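You operate a simulated robot arm through the tools that you are given. There is no shell and no other tool.

You are at the controls of a simulated two-armed robot. One attempt, no reset.

## Task
Fit the pan on the dial scale's peg and weigh the red tomato with the oldest egg.
Fine: first turn the zero knob till the needle shows 0 under the empty pan.
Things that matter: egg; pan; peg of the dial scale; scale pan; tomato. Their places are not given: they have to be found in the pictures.

It is judged by the outcome, as a careful person would: the job done as asked, and still so three seconds after it is handed in. It fails if anything else is knocked over, pushed out of place, dropped, spilled or broken.

## Robot
Two 7-joint arms with two-finger parallel grippers on one trunk that stands fixed in place. Base frame: the origin is at the foot of the trunk, x ahead of it, y to its left, z up. Readings come in mm, degrees, newtons and seconds.
The left shoulder is at [80, 131, 947], the right one opposite. With the tool pointing down near the work surface each hand reaches from about 380 to 840 mm from the base axis, measured 20 degrees to its own side. Payload 1.57 kg a hand.
The tool frame of a hand sits at the grasp point between the pads (the TCP): z along the fingers, y along the line on which they close. The tips reach 30 mm beyond it. The gripper opens to 110 mm. The fingers are 24 mm wide and 12 mm thick; the gripper's body (48 by 112 mm) begins 78 mm behind the TCP.
Orientation is that of the tool frame in the base frame, as [roll, pitch, yaw] about the fixed x, y, z axes, in that order (R = Rz(yaw) Ry(pitch) Rx(roll)). With the fingers straight down and closing along the base's y, the tool's x points along the base's -x, its y along +y and its z along -z.

## Interface
- The arms move only by the tool servo_tool. It takes "left_increments", "right_increments" or both (then of equal length, played together; a hand with none holds still); each is text: rows parted by semicolons, each of 6 numbers parted by spaces: the shift along the base's x, y, z in mm, then the turn, a rotation vector about the base's x, y, z in degrees. In form: dx dy dz ax ay az; .... A call has 1 to 20 rows; each row shifts and turns the commanded pose from where the row before left it. "left_hand" and "right_hand" are, for a hand that has rows, the gripper command, from -1 (fully open) to 1 (shut), values between in proportion, set as the call begins (left out, the last holds). A row lasts 0.2 s, in which the tool goes at most 50 mm and 8.6 degrees; a call with a longer step from one row to the next is refused whole, and so is a gripper value outside its range. A pose out of reach is approached as far as the arm can. The call stops where the force on the tool passes 50 N (or 10 N more than at its start, if that is more) or the arm is blocked; 0.2 s more then pass. The fingers move at their own pace (about 108 mm/s each) and stop on an object; they squeeze with about 34 N. The grip force told is the motor's: it shows also when the fingers shut on nothing. Time passes only in rows, and 0.2 s behind the last, so rows that do not move let the fingers close. The reply holds the time, the measured pose of the TCP, the force on the tool along the base axes, the opening and the grip force, in the units named above and with some noise, with the torque about the TCP (base axes, N m) and any sound that the robot's microphone picked up.
- Cameras (640 x 400 px; columns grow to the right, rows downward): "scene" is now at [-54.1, -31.1, 1438.5]; the picture's right is [-0.33, -0.94, 0.00], its down [-0.36, 0.13, -0.92] and it looks along [0.87, -0.31, -0.39] (base axes); focal length 324 px, centre (320, 200). "left" rides on the left gripper at [70, -16, -141] in its tool frame; the picture's right is [0.23, 0.97, 0.00], its down [-0.86, 0.20, -0.48] and it looks along [-0.47, 0.11, 0.88] (tool axes); focal length 222 px, centre (320, 200). "right" rides on the right gripper at [70, 16, -141] in its tool frame; the picture's right is [-0.23, 0.97, 0.00], its down [-0.86, -0.20, -0.48] and it looks along [-0.47, -0.11, 0.88] (tool axes); focal length 222 px, centre (320, 200).
- camera(camera): a new picture of that camera. It takes no simulated time.
- turn_head(pan, tilt): turns the head with the scene camera to pan (to the left, within 109 degrees either way) and tilt (down, from -29 to 69), counted from straight ahead of the robot. It gives what a move gives.
- point_at(camera, pixels): for up to 12 pixels [column, row] of the newest picture of that camera ("zoom" is the newest enlarged one), the place [x, y, z] in the base frame of the surface seen there, good to about 2 mm. It takes no simulated time.
- zoom(camera, box): a new picture of the part [left, top, right, bottom] of that camera's present view, enlarged. It takes no simulated time.
- sign_off(): hands the job in; it is judged then, once.

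Leave the grippers open and the arms clear of the work at the hand-in unless told otherwise.

The tools are called after "Emit:" as name(argument=value, ...) on one line, values as JSON. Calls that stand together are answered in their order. servo_tool: Moves the arms, as the interface text tells. Its arguments: {"type":"object","properties":{"left_increments":{"type":"string"},"left_hand":{"type":"number"},"right_increments":{"type":"string"},"right_hand":{"type":"number"}},"required":[]} The other tools are called the same way: turn_head (pan, tilt) turns the head that bears the scene camera; camera (camera) takes a picture; point_at (camera, pixels) gives the place of the surface under pixels of a picture; zoom (camera, box) takes an enlarged picture of a part of a camera's view; sign_off () hands the job in.

At the start:

```text
t: 0.0
left_tool_pos: [505.6, 83.0, 1291.8]
left_ee_rot: [180.0, 0.0, 180.0]
left_force: [-0.2, -0.3, -0.4]
left_moment: [-0.01, -0.05, -0.01]
left_gripper_width: 109.8
left_grasp_force: 0.0
right_tool_pos: [419.1, -292.5, 1338.1]
right_ee_rot: [-180.0, 0.1, -180.0]
right_force: [-0.5, -1.1, 0.6]
right_moment: [0.03, 0.0, 0.03]
right_gripper_width: 110.3
right_grasp_force: 0.1
head pan, tilt: [-19.5, 22.7]
```

scene: 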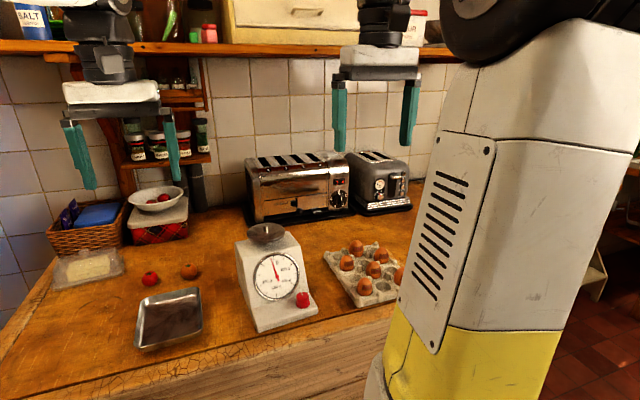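
right: 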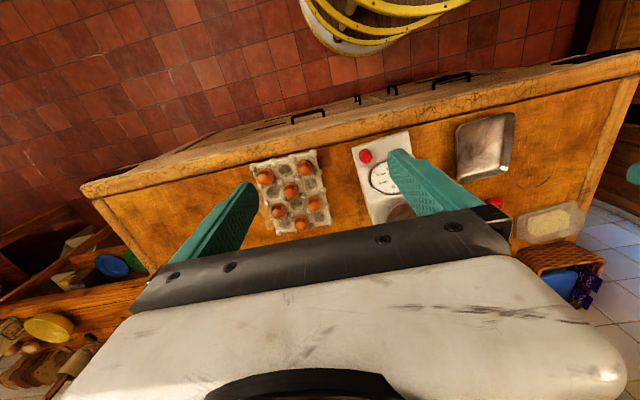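
left: 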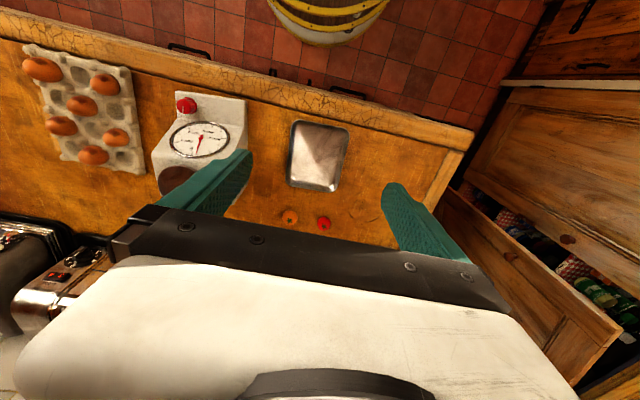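

I see the dial scale near (270,275), a metal pan at (168,318), tomatoes at (150,278) and (190,271), and an egg tray at (365,270). I'll zoom in on each to read the details.

Emit:
zoom(camera="scene", box=[220, 210, 330, 340])

Emit:
zoom(camera="scene", box=[310, 225, 430, 315])

Emit:
zoom(camera="scene", box=[40, 170, 230, 360])

Emit:
zoom(camera="left", box=[10, 30, 260, 200])

```text
3.08 times, centred on (275, 275) of scene
```

zoom: 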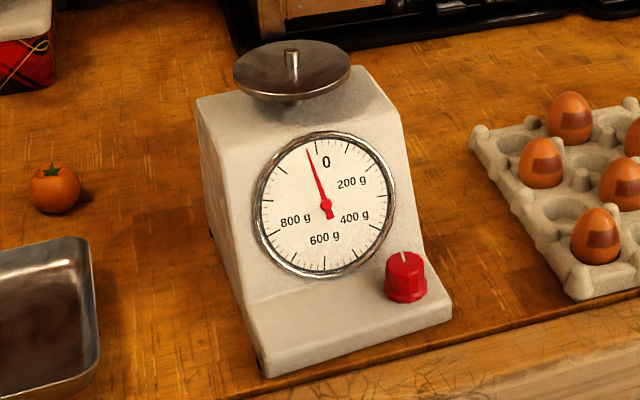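

```text
4.44 times, centred on (370, 270) of scene
```

zoom: 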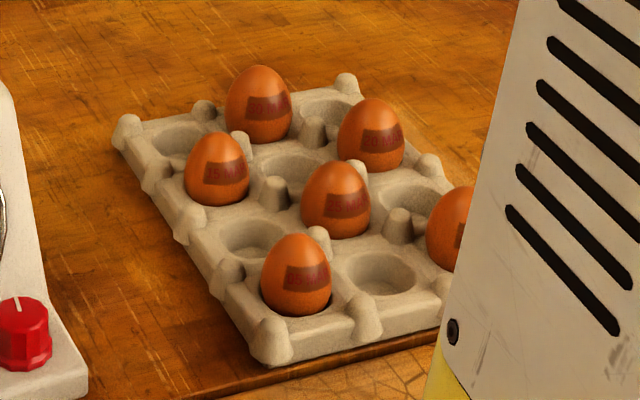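

```text
2.11 times, centred on (135, 265) of scene
```

zoom: 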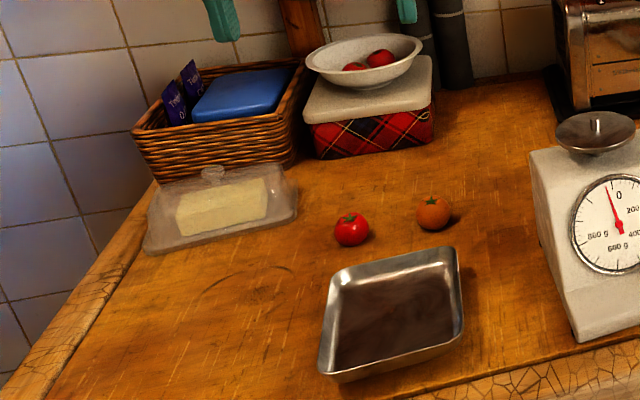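

```text
2.35 times, centred on (135, 115) of left
```

zoom: 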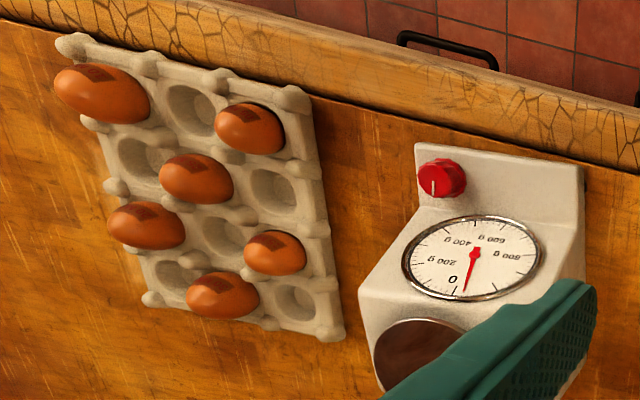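

The scale shows a peg on a round platform with the needle left of 0, and six eggs carry stamps. I'll zoom in tighter on each egg's stamp.

Emit:
zoom(camera="scene", box=[350, 236, 366, 252])

Emit:
zoom(camera="scene", box=[338, 252, 356, 268])

Emit:
zoom(camera="scene", box=[371, 244, 389, 260])

Emit:
zoom(camera="scene", box=[364, 258, 382, 274])

Emit:
zoom(camera="scene", box=[356, 276, 376, 294])

Emit:
zoom(camera="scene", box=[388, 264, 408, 282])

```text
16.00 times, centred on (358, 244) of scene
```

zoom: 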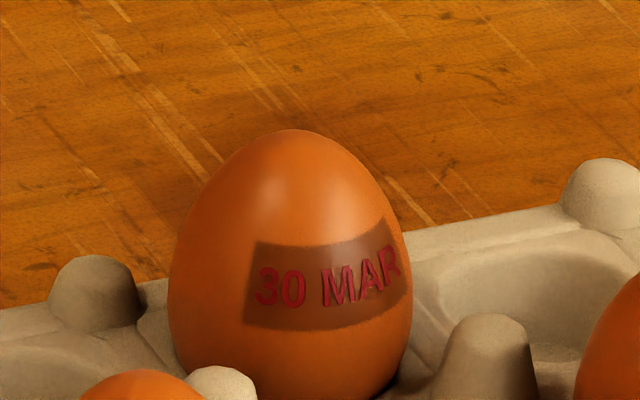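

```text
16.00 times, centred on (347, 260) of scene
```

zoom: 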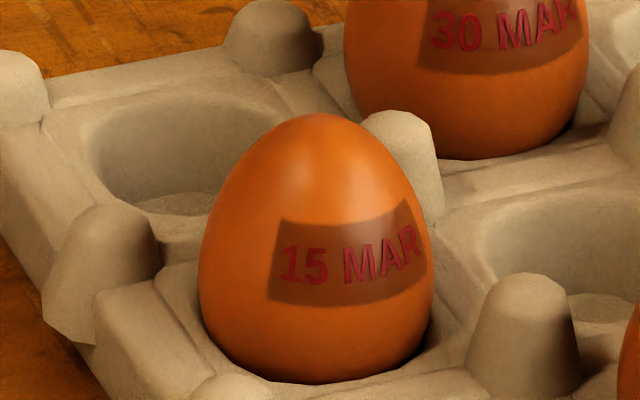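

```text
16.00 times, centred on (380, 252) of scene
```

zoom: 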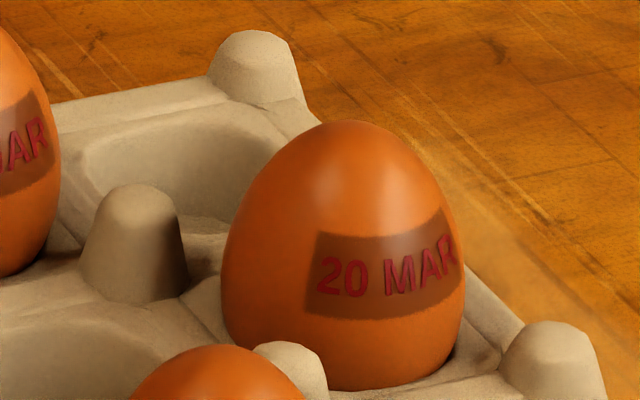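

```text
16.00 times, centred on (373, 266) of scene
```

zoom: 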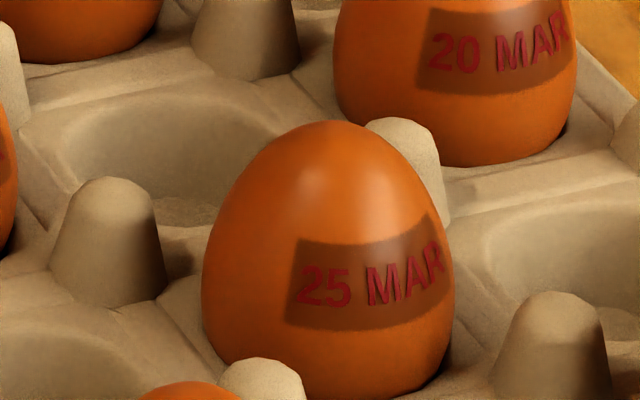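

```text
16.00 times, centred on (366, 285) of scene
```

zoom: 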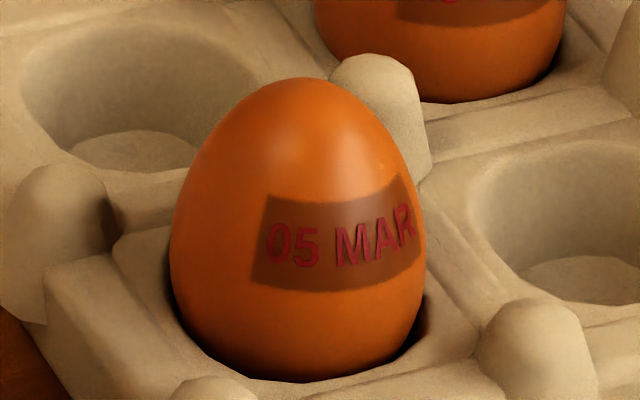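

```text
16.00 times, centred on (398, 273) of scene
```

zoom: 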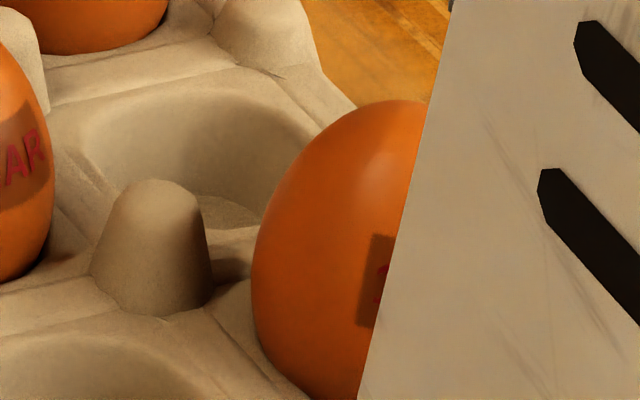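

Stamps so far read 30, 15, 20, 25 and 05 MAR. The sixth egg is half hidden by the robot's arm, so I'll look at it from the hand cameras.

Emit:
zoom(camera="left", box=[26, 54, 66, 84])

Emit:
zoom(camera="right", box=[250, 160, 280, 190])

Emit:
zoom(camera="right", box=[240, 140, 340, 240])

Emit:
zoom(camera="left", box=[280, 100, 360, 240])

Emit:
zoom(camera="scene", box=[250, 215, 284, 245])

Emit:
zoom(camera="scene", box=[250, 248, 302, 304])

```text
13.33 times, centred on (46, 69) of left
```

zoom: 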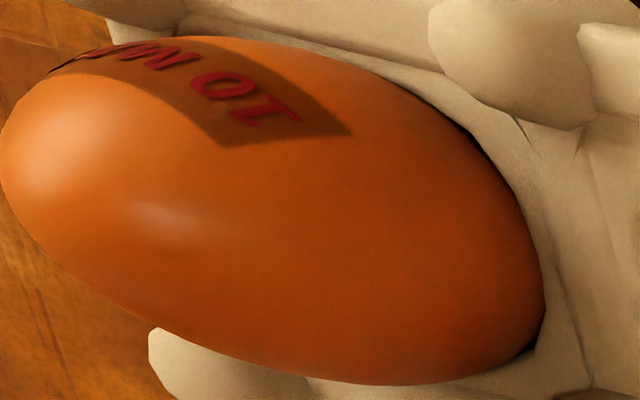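

```text
13.33 times, centred on (265, 175) of right
```

zoom: 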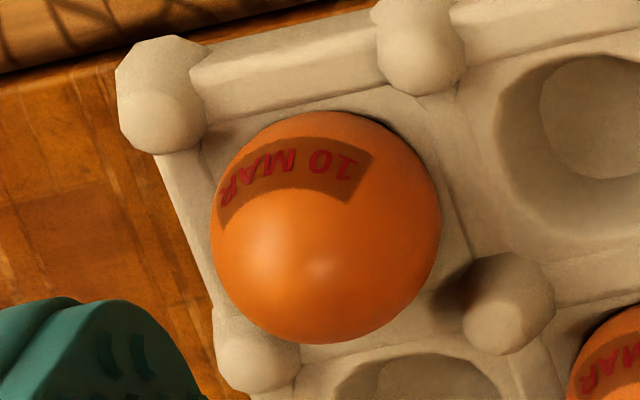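

```text
4.00 times, centred on (290, 190) of right
```

zoom: 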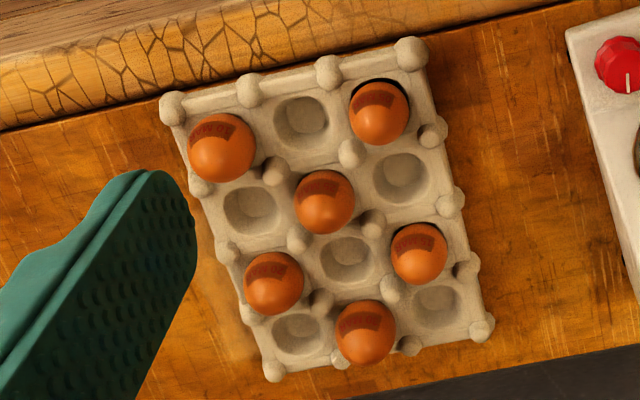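

```text
2.86 times, centred on (320, 170) of left
```

zoom: 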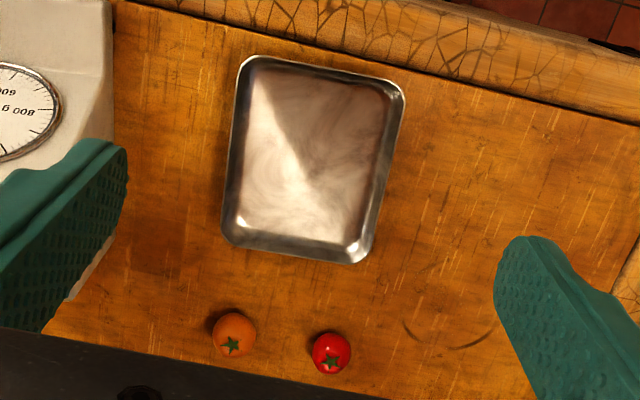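

```text
13.33 times, centred on (267, 230) of scene
```

zoom: 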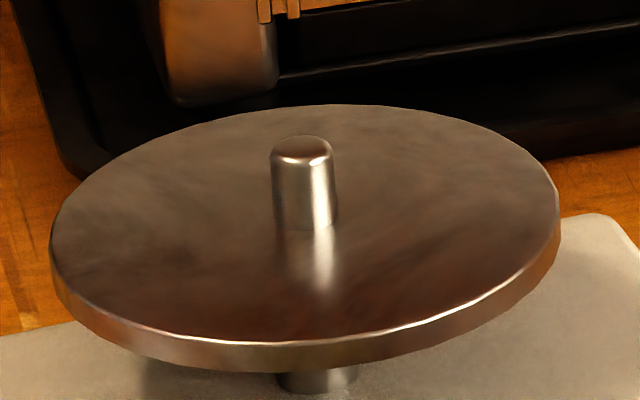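

```text
7.14 times, centred on (276, 276) of scene
```

zoom: 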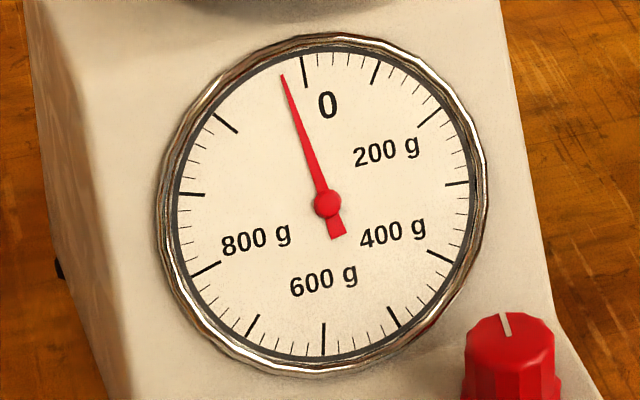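

The oldest stamp is 05 MAR (the egg at scene (366,285)); the others are 10 to 30 MAR. Next I'll measure places: tray rim, tomatoes, scale platform, peg, knob and eggs in the scene picture, and look around for other candidate pans.

Emit:
point_at(camera="left", pixels=[[294, 122], [348, 131], [290, 185], [334, 191], [318, 155], [289, 216], [323, 224], [312, 104], [330, 160], [300, 160]])

Emit:
point_at(camera="scene", pixels=[[267, 226], [267, 234], [254, 235], [280, 230], [267, 240], [303, 294], [303, 303], [277, 277], [366, 278], [150, 275], [190, 268], [310, 312]])

Emit:
zoom(camera="scene", box=[120, 280, 220, 360])

Emit:
turn_head(pan=20, tilt=30)

Emit:
camera(camera="scene")

```text
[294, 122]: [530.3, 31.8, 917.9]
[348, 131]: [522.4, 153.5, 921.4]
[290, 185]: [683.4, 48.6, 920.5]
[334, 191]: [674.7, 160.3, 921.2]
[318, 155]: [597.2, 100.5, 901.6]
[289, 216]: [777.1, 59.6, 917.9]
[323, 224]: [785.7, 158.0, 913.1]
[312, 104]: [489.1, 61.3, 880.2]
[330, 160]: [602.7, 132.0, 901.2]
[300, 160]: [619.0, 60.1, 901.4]
```

```text
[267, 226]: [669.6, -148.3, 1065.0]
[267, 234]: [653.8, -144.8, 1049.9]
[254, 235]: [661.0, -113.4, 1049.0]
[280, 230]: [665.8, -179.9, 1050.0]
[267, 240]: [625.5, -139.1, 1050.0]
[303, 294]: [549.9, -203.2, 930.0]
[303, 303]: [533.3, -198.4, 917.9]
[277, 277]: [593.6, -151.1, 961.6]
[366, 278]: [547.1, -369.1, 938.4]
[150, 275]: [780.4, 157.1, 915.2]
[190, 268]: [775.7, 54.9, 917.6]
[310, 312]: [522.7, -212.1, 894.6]
```

```text
5.00 times, centred on (170, 320) of scene
```

zoom: 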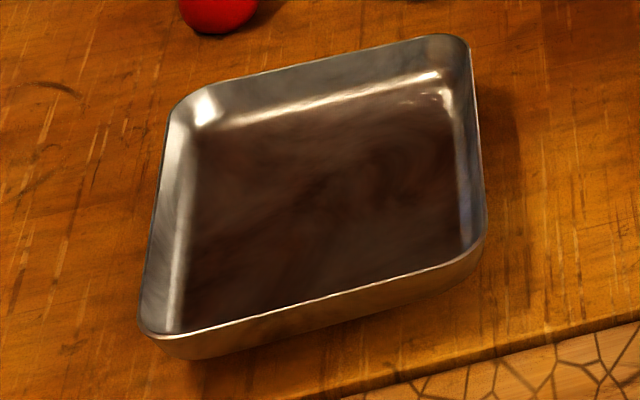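

```text
t: 1.1
left_tool_pos: [504.7, 82.4, 1290.3]
left_ee_rot: [-180.0, 0.0, -180.0]
left_force: [0.0, 0.1, -0.3]
left_moment: [0.02, 0.0, -0.02]
left_gripper_width: 109.9
left_grasp_force: 0.0
right_tool_pos: [419.4, -292.8, 1337.0]
right_ee_rot: [-180.0, -0.1, 180.0]
right_force: [-0.6, 0.8, -0.3]
right_moment: [-0.01, 0.0, -0.02]
right_gripper_width: 110.0
right_grasp_force: 0.0
head pan, tilt: [20.0, 30.0]
```

```text
taken
```

scene: 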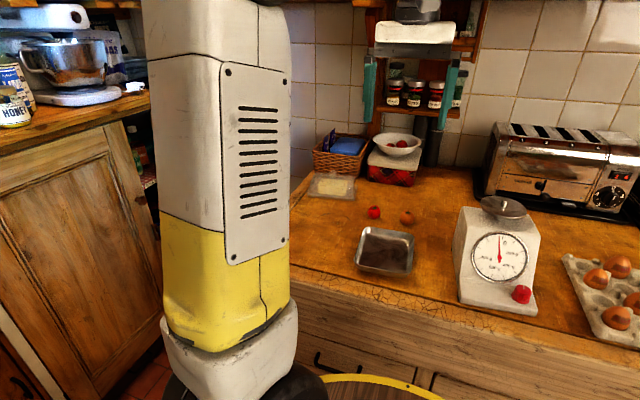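

The tray is the only pan on the counter. I'll turn the head to see the whole workspace less blocked, and zoom in on the knob and tray from there.

Emit:
turn_head(pan=-5, tilt=38)

Emit:
camera(camera="scene")

```text
t: 1.9
left_tool_pos: [504.9, 82.8, 1289.7]
left_ee_rot: [-180.0, 0.0, 179.9]
left_force: [0.8, 0.0, 0.7]
left_moment: [0.04, 0.0, 0.02]
left_gripper_width: 110.2
left_grasp_force: 0.0
right_tool_pos: [419.9, -292.9, 1337.2]
right_ee_rot: [180.0, 0.0, -180.0]
right_force: [-0.5, -0.9, 0.7]
right_moment: [0.01, 0.01, 0.04]
right_gripper_width: 110.1
right_grasp_force: 0.0
head pan, tilt: [-5.0, 38.0]
```

```text
taken
```

scene: 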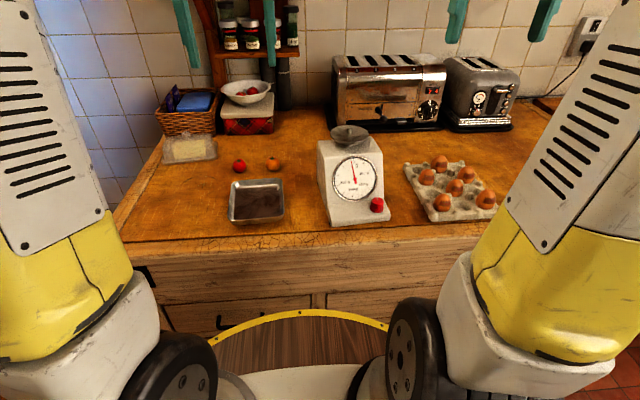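

Now the whole work area is in clear view. I'll zoom in on the tray, knob and bowl and take more points.

Emit:
zoom(camera="scene", box=[360, 190, 396, 220])

Emit:
point_at(camera="zoom", pixels=[[320, 100], [320, 140], [320, 200], [250, 150], [390, 150], [320, 320], [200, 250], [320, 60], [480, 250], [150, 350], [450, 350], [320, 230]])

Emit:
zoom(camera="scene", box=[220, 168, 292, 232])

Emit:
zoom(camera="scene", box=[210, 75, 290, 135])

```text
13.33 times, centred on (378, 205) of scene
```

zoom: 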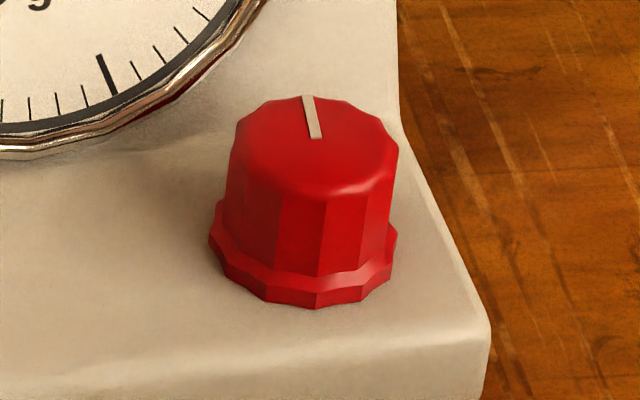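

```text
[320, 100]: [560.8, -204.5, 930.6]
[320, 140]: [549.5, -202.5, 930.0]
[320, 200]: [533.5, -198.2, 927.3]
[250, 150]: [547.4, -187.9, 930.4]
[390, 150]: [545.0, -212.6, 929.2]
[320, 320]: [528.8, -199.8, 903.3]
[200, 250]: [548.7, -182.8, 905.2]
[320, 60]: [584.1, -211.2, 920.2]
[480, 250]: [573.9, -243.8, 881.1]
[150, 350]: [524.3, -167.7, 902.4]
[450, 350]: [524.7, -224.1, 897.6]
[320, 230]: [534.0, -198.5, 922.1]
```

```text
6.25 times, centred on (256, 200) of scene
```

zoom: 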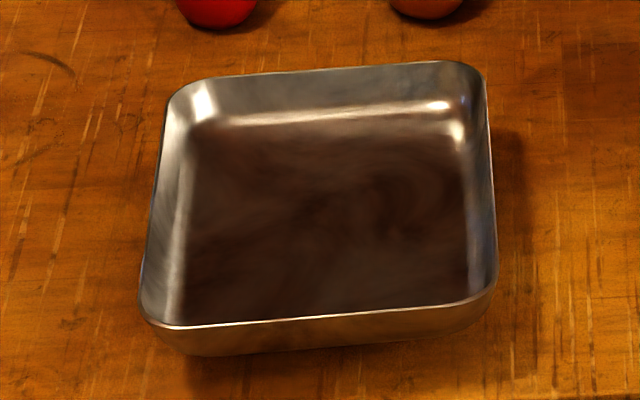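

```text
6.67 times, centred on (250, 105) of scene
```

zoom: 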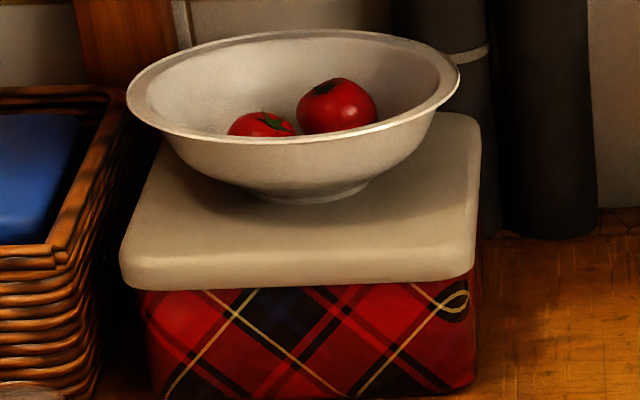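

The knob's axis is vertical with its top at about (547,-201,930). Now I'll measure the tray's rim finely in an enlarged left picture.

Emit:
zoom(camera="left", box=[280, 112, 360, 202])

```text
4.44 times, centred on (320, 157) of left
```

zoom: 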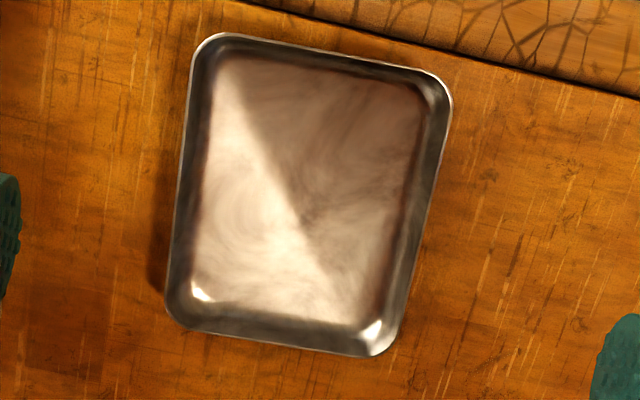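

Emit:
point_at(camera="zoom", pixels=[[186, 100], [179, 180], [172, 260], [445, 120], [432, 190], [418, 270], [270, 40], [370, 57], [240, 338], [320, 350], [200, 180], [405, 190]])

Emit:
point_at(camera="scene", pixels=[[239, 166], [239, 163], [274, 162], [274, 159], [350, 128], [350, 136], [345, 141], [369, 141], [333, 141], [442, 199], [441, 196], [426, 172]])

```text
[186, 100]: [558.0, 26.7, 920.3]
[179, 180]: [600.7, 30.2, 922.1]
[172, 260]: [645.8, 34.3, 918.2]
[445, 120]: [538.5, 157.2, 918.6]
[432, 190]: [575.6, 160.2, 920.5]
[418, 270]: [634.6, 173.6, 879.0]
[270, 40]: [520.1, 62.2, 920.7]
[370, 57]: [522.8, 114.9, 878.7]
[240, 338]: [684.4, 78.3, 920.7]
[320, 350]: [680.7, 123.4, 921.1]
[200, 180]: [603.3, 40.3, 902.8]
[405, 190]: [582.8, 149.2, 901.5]
```

```text
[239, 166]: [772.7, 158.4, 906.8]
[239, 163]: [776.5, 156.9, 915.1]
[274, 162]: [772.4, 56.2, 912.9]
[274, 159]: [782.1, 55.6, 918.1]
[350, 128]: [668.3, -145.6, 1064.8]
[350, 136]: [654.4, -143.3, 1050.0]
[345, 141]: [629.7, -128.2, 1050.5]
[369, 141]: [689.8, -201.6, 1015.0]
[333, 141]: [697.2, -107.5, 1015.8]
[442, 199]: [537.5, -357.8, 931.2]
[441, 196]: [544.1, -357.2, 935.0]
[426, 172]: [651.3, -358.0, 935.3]
```

The tray measures about 131×165 mm with its centre near (600, 96), yawed about 5°, rim z 920, floor z 901. It is too wide for one hand, so I'll take the left and right walls with one hand each. Next I bring both hands above the walls, tilted 18° outward and yawed 5°, fingers 50 mm apart.

Emit:
servo_tool(left_increments="7.44 6.79 -22.5 -6 0 0; 7.44 6.79 -22.5 -6 0 0; 7.44 6.79 -22.5 -6 0 0; 7.44 6.79 -22.5 0 0 4.9; 7.44 6.79 -22.5 0 0 0; 7.44 6.79 -22.5 0 0 0; 7.44 6.79 -22.5 0 0 0; 7.44 6.79 -22.5 0 0 0; 7.44 6.79 -22.5 0 0 0; 7.44 6.79 -22.5 0 0 0; 7.44 6.79 -22.5 0 0 0; 7.44 6.79 -22.5 0 0 0", right_increments="15.5 26.75 -26.4 6 0 0; 15.5 26.75 -26.4 6 0 0; 15.5 26.75 -26.4 6 0 0; 15.5 26.75 -26.4 0 0 4.9; 15.5 26.75 -26.4 0 0 0; 15.5 26.75 -26.4 0 0 0; 15.5 26.75 -26.4 0 0 0; 15.5 26.75 -26.4 0 0 0; 15.5 26.75 -26.4 0 0 0; 15.5 26.75 -26.4 0 0 0; 15.5 26.75 -26.4 0 0 0; 15.5 26.75 -26.4 0 0 0", left_hand=0.09, right_hand=0.09)

Emit:
camera(camera="scene")

Emit:
camera(camera="left")

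Emit:
camera(camera="right")

```text
t: 4.5
left_tool_pos: [593.9, 164.5, 1018.5]
left_ee_rot: [-162.0, 0.0, -175.1]
left_force: [-0.1, -0.3, -0.1]
left_moment: [0.01, -0.02, 0.01]
left_gripper_width: 50.3
left_grasp_force: 0.0
right_tool_pos: [604.1, 28.9, 1022.1]
right_ee_rot: [162.0, 0.0, -175.0]
right_force: [0.0, -0.5, -0.2]
right_moment: [0.02, -0.02, 0.01]
right_gripper_width: 50.2
right_grasp_force: 0.1
head pan, tilt: [-5.0, 38.0]
```

```text
taken
```

scene: 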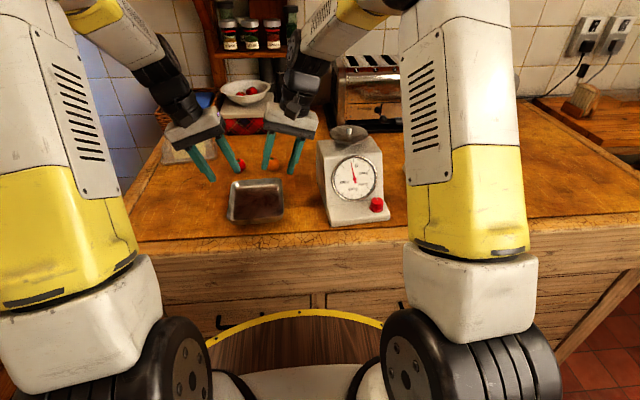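

```text
taken
```

left: 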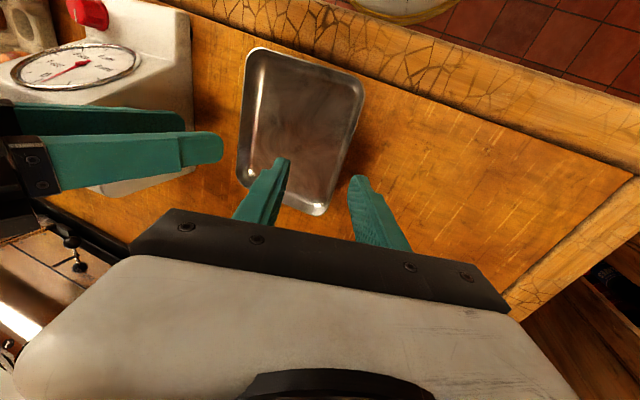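

```text
taken
```

right: 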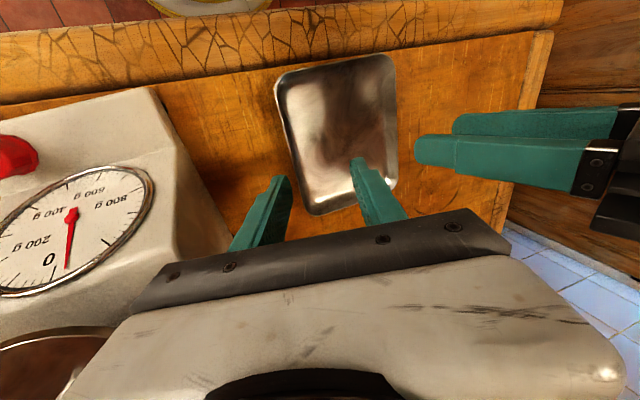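

Both hands sit above their walls with the fingers straddling them. I'll remeasure both rims from these closer views.

Emit:
zoom(camera="left", box=[220, 30, 380, 230])

Emit:
point_at(camera="left", pixels=[[360, 95], [355, 120], [349, 145], [355, 95], [350, 120], [344, 145], [345, 120], [340, 120], [335, 120], [325, 120], [247, 100], [242, 150]])

Emit:
zoom(camera="right", box=[260, 40, 420, 230])

Emit:
point_at(camera="right", pixels=[[276, 100], [283, 130], [291, 160], [280, 100], [287, 130], [292, 130], [297, 130], [303, 130], [310, 130], [394, 90], [395, 130], [396, 160]])

```text
2.00 times, centred on (300, 130) of left
```

zoom: 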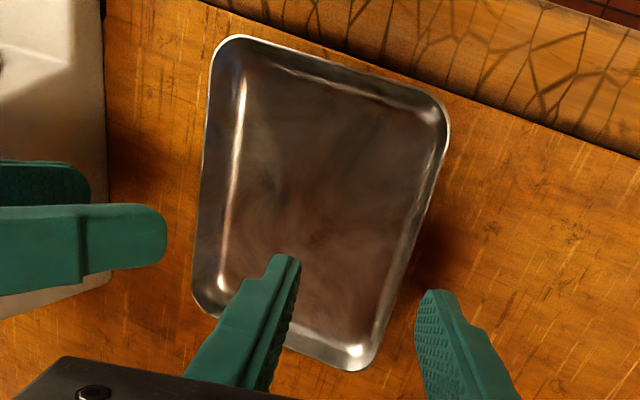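

```text
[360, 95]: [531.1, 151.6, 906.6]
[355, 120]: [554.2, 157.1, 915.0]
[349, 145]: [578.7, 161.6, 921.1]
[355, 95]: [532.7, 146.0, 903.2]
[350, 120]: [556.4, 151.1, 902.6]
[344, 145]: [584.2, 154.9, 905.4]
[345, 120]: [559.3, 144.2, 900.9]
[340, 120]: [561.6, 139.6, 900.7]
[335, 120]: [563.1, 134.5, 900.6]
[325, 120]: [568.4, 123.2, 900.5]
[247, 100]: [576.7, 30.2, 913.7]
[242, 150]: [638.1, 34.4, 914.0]
```

```text
2.11 times, centred on (340, 135) of right
```

zoom: 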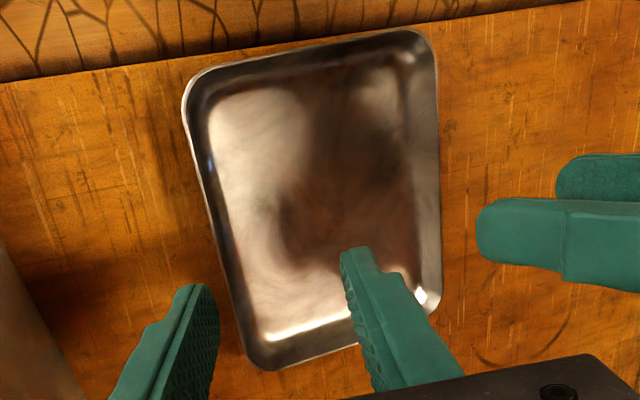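

```text
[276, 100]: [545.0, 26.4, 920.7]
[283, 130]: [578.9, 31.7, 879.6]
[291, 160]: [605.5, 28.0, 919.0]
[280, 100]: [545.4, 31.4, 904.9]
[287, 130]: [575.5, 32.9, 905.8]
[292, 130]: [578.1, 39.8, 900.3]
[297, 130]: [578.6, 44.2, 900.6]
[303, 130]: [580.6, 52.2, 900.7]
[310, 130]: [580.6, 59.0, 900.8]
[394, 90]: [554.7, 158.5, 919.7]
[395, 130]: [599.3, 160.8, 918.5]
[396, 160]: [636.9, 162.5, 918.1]
```

The walls flare only about 12°, with floor at z 901 and rim at 920. I'll trim the tilt to 14° and lower both hands so the tips reach about z 906, still open.

Emit:
servo_tool(left_increments="0 -0.8 -20 4 0 0; 0 0 -20 0 0 0; 0 0 -20 0 0 0; 0 0 -14 0 0 0; 0 0 -9 0 0 0; 0 0 0 0 0 0", right_increments="1.5 -1.3 -20 -4 0 0; 0 0 -20 0 0 0; 0 0 -20 0 0 0; 0 0 -16 0 0 0; 0 0 -9 0 0 0; 0 0 0 0 0 0")

Emit:
camera(camera="left")

Emit:
camera(camera="right")

Emit:
zoom(camera="scene", box=[180, 120, 330, 240])

```text
t: 6.0
left_tool_pos: [593.9, 164.3, 937.1]
left_ee_rot: [-166.0, 0.4, -175.1]
left_force: [-0.5, 0.3, 0.1]
left_moment: [-0.01, 0.01, 0.0]
left_gripper_width: 50.0
left_grasp_force: 0.0
right_tool_pos: [608.1, 28.2, 935.2]
right_ee_rot: [165.9, -0.4, -175.1]
right_force: [-0.8, -0.1, -0.1]
right_moment: [-0.02, -0.01, 0.04]
right_gripper_width: 49.9
right_grasp_force: 0.1
head pan, tilt: [-5.0, 38.0]
```

```text
taken
```

left: 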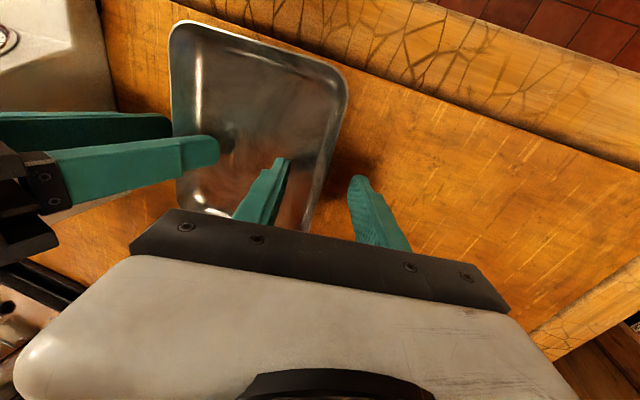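

```text
taken
```

right: 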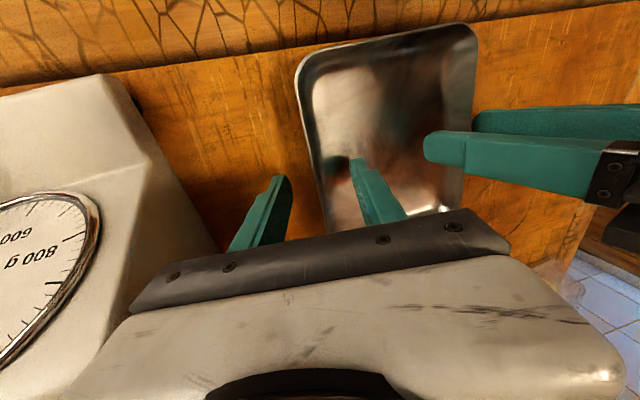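

```text
3.33 times, centred on (255, 180) of scene
```

zoom: 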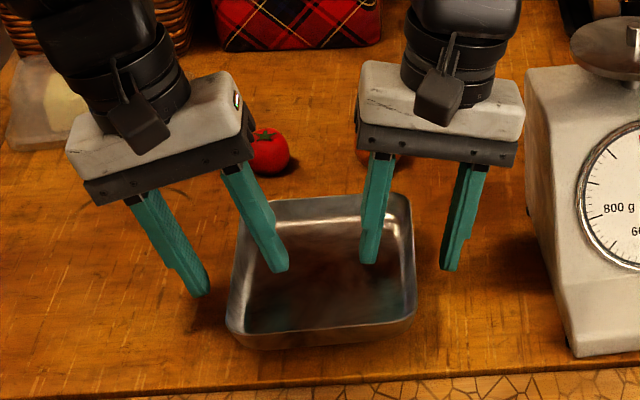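

Each pair of fingers straddles its wall. I'll close both grippers together.

Emit:
servo_tool(left_increments="0 0 0 0 0 0; 0 0 0 0 0 0; 0 0 0 0 0 0", right_increments="0 0 0 0 0 0; 0 0 0 0 0 0; 0 0 0 0 0 0", left_hand=1, right_hand=1)

Emit:
zoom(camera="scene", box=[180, 120, 330, 240])

Emit:
camera(camera="left")

```text
t: 6.8
left_tool_pos: [592.7, 165.3, 936.9]
left_ee_rot: [-166.1, 0.1, -175.1]
left_force: [-8.8, 8.7, -1.5]
left_moment: [0.17, -0.21, -0.56]
left_gripper_width: 2.7
left_grasp_force: 24.1
right_tool_pos: [608.8, 25.7, 934.9]
right_ee_rot: [166.1, -0.3, -175.2]
right_force: [8.8, -8.6, 0.0]
right_moment: [-0.22, 0.22, -0.53]
right_gripper_width: 2.5
right_grasp_force: 23.7
head pan, tilt: [-5.0, 38.0]
```

```text
3.33 times, centred on (255, 180) of scene
```

zoom: 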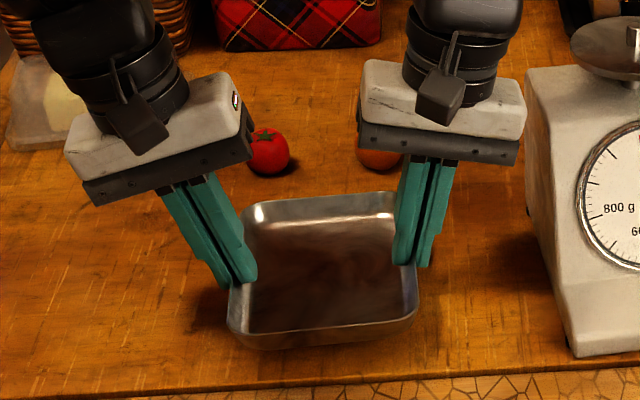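

```text
taken
```

left: 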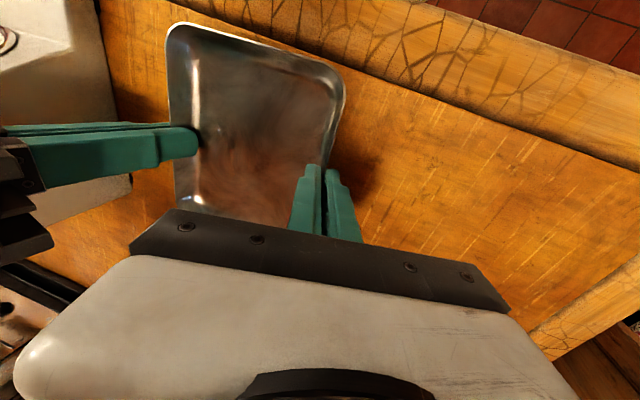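

Both hands grip (about 2.6 mm wall, 24 N) with small opposing forces of about 9 N. I'll relax those by a millimetre and lift 30 mm gently.

Emit:
servo_tool(left_increments="-1 1 0 0 0 0; 0 0 5 0 0 0; 0 0 10 0 0 0; 0 0 15 0 0 0; 0 0 0 0 0 0", right_increments="0.8 -1.5 0 0 0 0; 0 0 5 0 0 0; 0 0 10 0 0 0; 0 0 15 0 0 0; 0 0 0 0 0 0")

Emit:
camera(camera="scene")

Emit:
zoom(camera="scene", box=[180, 120, 330, 240])

Emit:
camera(camera="left")

```text
t: 8.0
left_tool_pos: [592.7, 164.4, 966.6]
left_ee_rot: [-166.0, 0.2, -175.3]
left_force: [-11.0, 2.0, 0.0]
left_moment: [-0.05, 0.67, -0.79]
left_gripper_width: 2.5
left_grasp_force: 23.7
right_tool_pos: [608.1, 26.2, 966.5]
right_ee_rot: [166.0, -0.3, -175.1]
right_force: [10.5, -1.6, -1.3]
right_moment: [-0.14, -0.71, -0.74]
right_gripper_width: 2.4
right_grasp_force: 23.9
head pan, tilt: [-5.0, 38.0]
```

```text
taken
```

scene: 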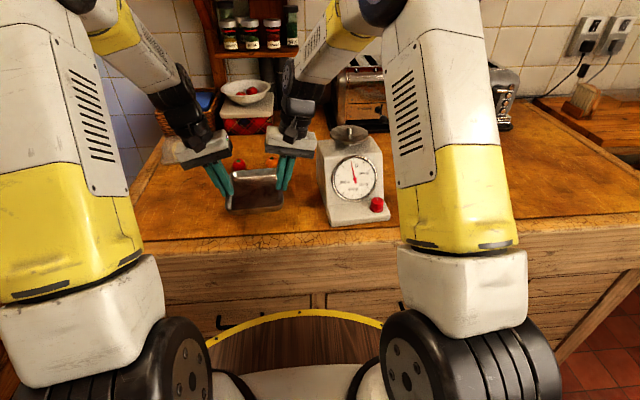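

```text
3.33 times, centred on (255, 180) of scene
```

zoom: 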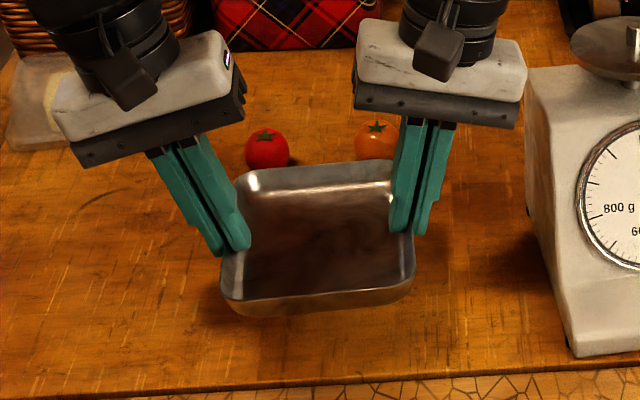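

```text
taken
```

left: 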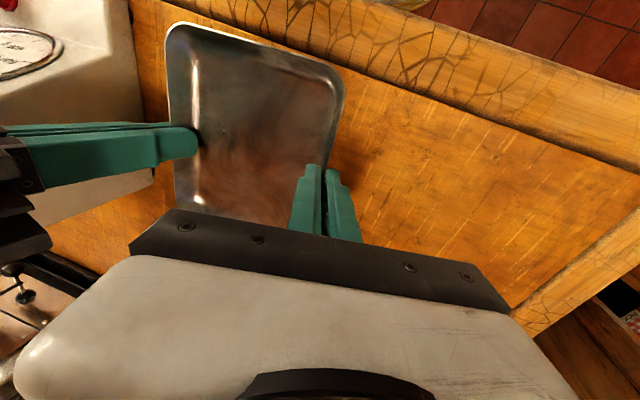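

The tray is up and held by both hands. I'll check how level it is from points on its rim and floor.

Emit:
point_at(camera="left", pixels=[[170, 50], [172, 100], [190, 22], [320, 65], [342, 90], [335, 130], [230, 80], [300, 90], [290, 140], [215, 170], [250, 130]])

Emit:
point_at(camera="scene", pixels=[[240, 211], [270, 209], [252, 180], [250, 194], [268, 205], [238, 206], [268, 185], [262, 168], [270, 168], [256, 169]])

Emit:
zoom(camera="scene", box=[220, 155, 290, 220])

```text
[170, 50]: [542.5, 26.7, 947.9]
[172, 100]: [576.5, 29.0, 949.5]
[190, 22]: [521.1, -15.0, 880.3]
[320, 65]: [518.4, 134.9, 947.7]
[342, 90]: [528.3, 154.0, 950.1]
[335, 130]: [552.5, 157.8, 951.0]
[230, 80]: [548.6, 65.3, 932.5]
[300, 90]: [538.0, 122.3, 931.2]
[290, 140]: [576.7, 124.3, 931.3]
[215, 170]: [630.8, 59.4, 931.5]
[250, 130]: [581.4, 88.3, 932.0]
```

```text
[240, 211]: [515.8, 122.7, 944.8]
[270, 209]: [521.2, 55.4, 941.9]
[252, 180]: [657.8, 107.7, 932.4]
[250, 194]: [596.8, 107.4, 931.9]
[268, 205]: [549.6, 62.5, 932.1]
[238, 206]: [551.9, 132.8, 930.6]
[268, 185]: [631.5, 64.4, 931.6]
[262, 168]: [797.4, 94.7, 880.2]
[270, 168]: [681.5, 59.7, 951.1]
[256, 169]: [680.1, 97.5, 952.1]
```

```text
6.15 times, centred on (255, 188) of scene
```

zoom: 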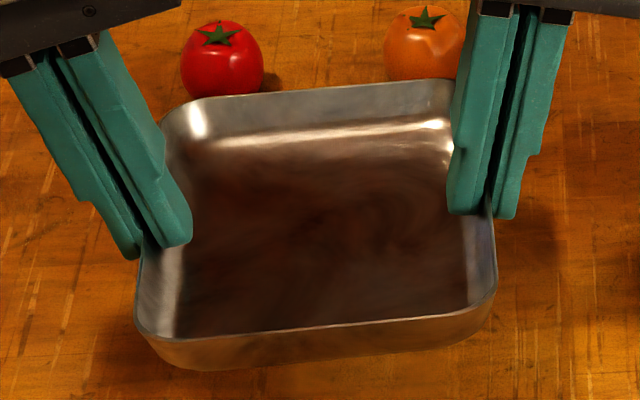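

The tray hangs level within about 1 mm, centre near (599.5, 96), floor z 932. Now I measure the peg accurately.

Emit:
zoom(camera="scene", box=[326, 112, 374, 152])

```text
10.00 times, centred on (350, 132) of scene
```

zoom: 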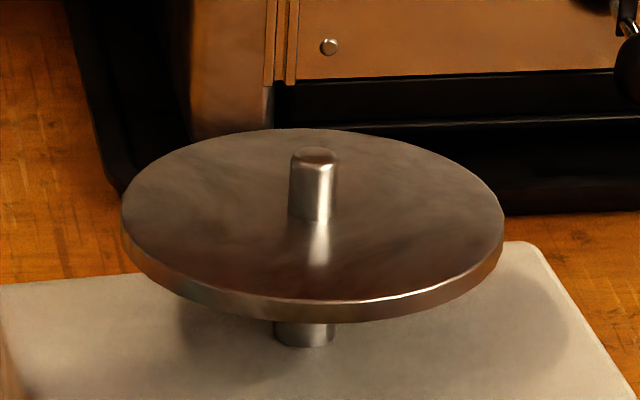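

Emit:
point_at(camera="zoom", pixels=[[315, 152], [315, 158], [303, 158], [327, 158], [315, 190], [125, 215], [501, 215], [313, 132], [310, 296], [315, 210], [296, 190], [334, 190]])

Emit:
point_at(camera="scene", pixels=[[355, 75], [365, 90], [350, 100], [340, 120], [400, 125], [340, 150], [320, 150], [370, 150]])

```text
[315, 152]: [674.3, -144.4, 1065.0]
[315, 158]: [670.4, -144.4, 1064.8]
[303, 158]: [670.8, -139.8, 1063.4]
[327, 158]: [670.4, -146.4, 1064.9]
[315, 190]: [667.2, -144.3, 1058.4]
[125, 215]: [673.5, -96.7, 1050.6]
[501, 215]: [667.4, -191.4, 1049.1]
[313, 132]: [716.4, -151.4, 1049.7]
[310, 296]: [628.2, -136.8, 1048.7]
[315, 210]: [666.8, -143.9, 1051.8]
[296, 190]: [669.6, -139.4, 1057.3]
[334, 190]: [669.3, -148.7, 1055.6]
```

```text
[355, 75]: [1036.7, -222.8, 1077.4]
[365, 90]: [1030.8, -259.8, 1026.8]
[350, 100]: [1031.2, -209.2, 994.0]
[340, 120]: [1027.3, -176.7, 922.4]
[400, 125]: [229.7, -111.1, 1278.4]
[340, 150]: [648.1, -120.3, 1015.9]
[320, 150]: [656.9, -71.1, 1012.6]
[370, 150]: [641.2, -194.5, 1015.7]
```

The peg's centre is at about (671.5, -144) with its top at z 1065 and the platform at 1050. I'll lift the tray 180 mm straight up, easing both hands' yaw by -0.8° to cut the twist force.

Emit:
servo_tool(left_increments="0 0 15 0 0 -0.4; 0 0 25 0 0 -0.4; 0 0 30 0 0 0; 0 0 30 0 0 0; 0 0 30 0 0 0; 0 0 30 0 0 0; 0 0 20 0 0 0; 0 0 0 0 0 0", right_increments="0 0 15 0 0 -0.4; 0 0 25 0 0 -0.4; 0 0 30 0 0 0; 0 0 30 0 0 0; 0 0 30 0 0 0; 0 0 30 0 0 0; 0 0 20 0 0 0; 0 0 0 0 0 0")

Emit:
camera(camera="scene")

```text
t: 9.8
left_tool_pos: [594.4, 164.0, 1150.2]
left_ee_rot: [-166.1, 0.4, -175.9]
left_force: [-7.3, 2.9, -0.6]
left_moment: [0.1, -0.35, -0.5]
left_gripper_width: 2.7
left_grasp_force: 24.1
right_tool_pos: [607.3, 25.6, 1146.6]
right_ee_rot: [166.0, -0.4, -175.9]
right_force: [7.3, -3.6, 0.0]
right_moment: [-0.05, 0.34, -0.52]
right_gripper_width: 2.4
right_grasp_force: 24.5
head pan, tilt: [-5.0, 38.0]
```

```text
taken
```

scene: 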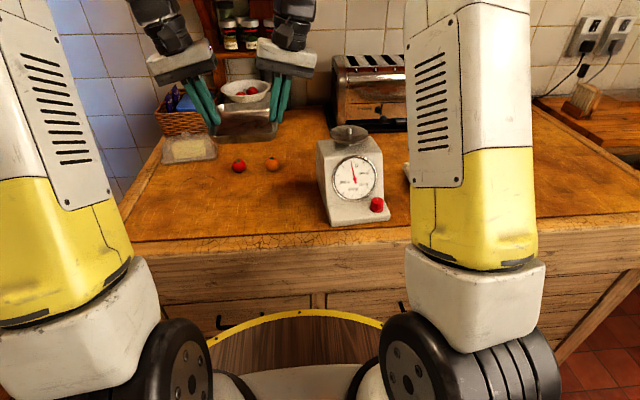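

The twist eased from 11 N to 7 N. I'll carry the tray sideways to just above the peg, (+72, -240), with another -0.8° yaw relief.

Emit:
servo_tool(left_increments="4 -13 0 0 0 -0.4; 8 -27 0 0 0 -0.4; 10 -33 0 0 0 0; 10 -33 0 0 0 0; 10 -33 0 0 0 0; 10 -33 0 0 0 0; 10 -33 0 0 0 0; 7 -22 0 0 0 0; 3 -13 0 0 0 0; 0 0 0 0 0 0", right_increments="4 -13 0 0 0 -0.4; 8 -27 0 0 0 -0.4; 10 -33 0 0 0 0; 10 -33 0 0 0 0; 10 -33 0 0 0 0; 10 -33 0 0 0 0; 10 -33 0 0 0 0; 7 -22 0 0 0 0; 3 -13 0 0 0 0; 0 0 0 0 0 0")

Emit:
camera(camera="scene")

Emit:
camera(camera="left")

Emit:
camera(camera="right")

```text
t: 11.9
left_tool_pos: [665.9, -76.3, 1146.0]
left_ee_rot: [-166.1, 0.2, -176.7]
left_force: [1.5, 10.2, 0.2]
left_moment: [0.14, 0.05, 0.14]
left_gripper_width: 2.3
left_grasp_force: 24.2
right_tool_pos: [680.2, -216.0, 1144.9]
right_ee_rot: [166.0, -0.3, -176.8]
right_force: [-1.4, -9.9, -2.2]
right_moment: [-0.3, -0.04, 0.16]
right_gripper_width: 2.2
right_grasp_force: 23.7
head pan, tilt: [-5.0, 38.0]
```

```text
taken
```

scene: 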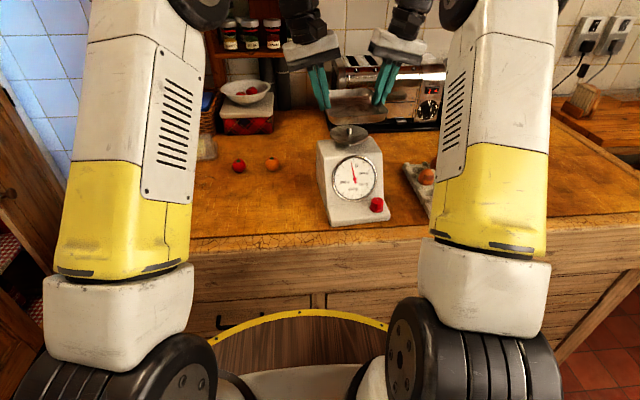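

```text
taken
```

left: 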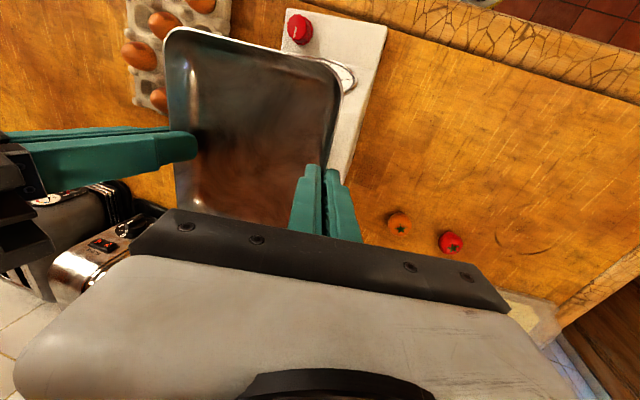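

```text
taken
```

right: 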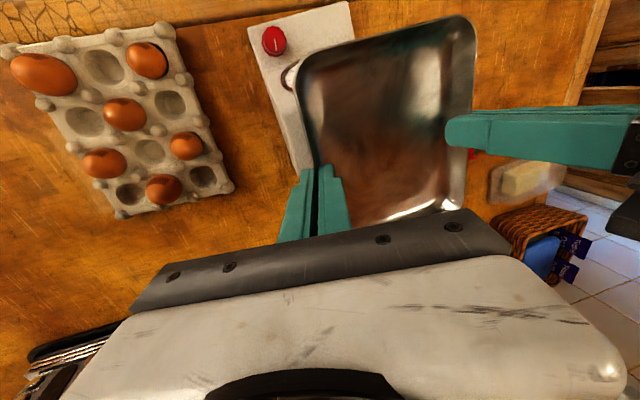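

The tray is over the scale. I'll zoom in to see the tray's underside against the peg and measure its centre.

Emit:
zoom(camera="scene", box=[300, 60, 420, 160])

Emit:
point_at(camera="left", pixels=[[171, 50], [173, 100], [176, 60], [340, 90], [333, 130], [290, 52], [220, 34], [250, 130], [300, 90], [215, 80], [215, 170], [290, 140]])

Emit:
point_at(camera="right", pixels=[[298, 80], [303, 110], [312, 150], [340, 42], [420, 24], [475, 50], [470, 90], [466, 180], [380, 222], [420, 212], [330, 100], [430, 60]])

```text
4.00 times, centred on (360, 110) of scene
```

zoom: 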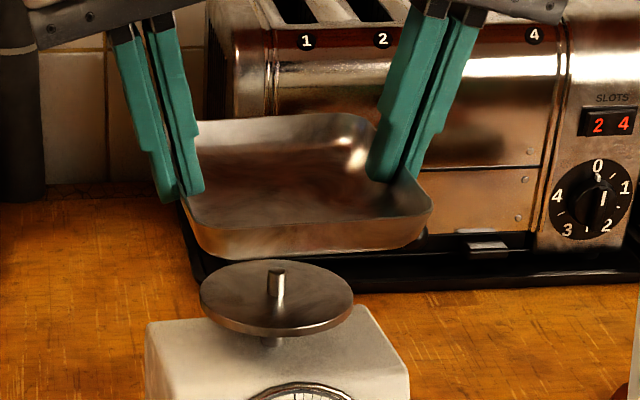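

```text
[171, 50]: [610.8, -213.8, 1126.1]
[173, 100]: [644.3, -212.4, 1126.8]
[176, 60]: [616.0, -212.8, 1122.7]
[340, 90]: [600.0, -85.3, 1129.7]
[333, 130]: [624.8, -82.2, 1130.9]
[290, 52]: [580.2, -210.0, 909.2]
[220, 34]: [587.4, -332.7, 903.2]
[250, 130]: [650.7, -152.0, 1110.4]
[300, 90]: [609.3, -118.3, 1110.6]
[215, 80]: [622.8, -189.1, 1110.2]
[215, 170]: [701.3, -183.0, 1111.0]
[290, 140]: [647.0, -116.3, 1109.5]
```

```text
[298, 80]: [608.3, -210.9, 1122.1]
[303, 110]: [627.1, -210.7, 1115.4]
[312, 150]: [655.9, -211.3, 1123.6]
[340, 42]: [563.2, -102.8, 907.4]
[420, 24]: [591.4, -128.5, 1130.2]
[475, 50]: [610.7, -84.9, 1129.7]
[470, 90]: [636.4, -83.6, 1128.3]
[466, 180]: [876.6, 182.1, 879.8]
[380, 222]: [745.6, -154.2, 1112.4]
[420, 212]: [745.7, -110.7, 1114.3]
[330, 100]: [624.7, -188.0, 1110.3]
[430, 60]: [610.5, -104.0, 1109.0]
```

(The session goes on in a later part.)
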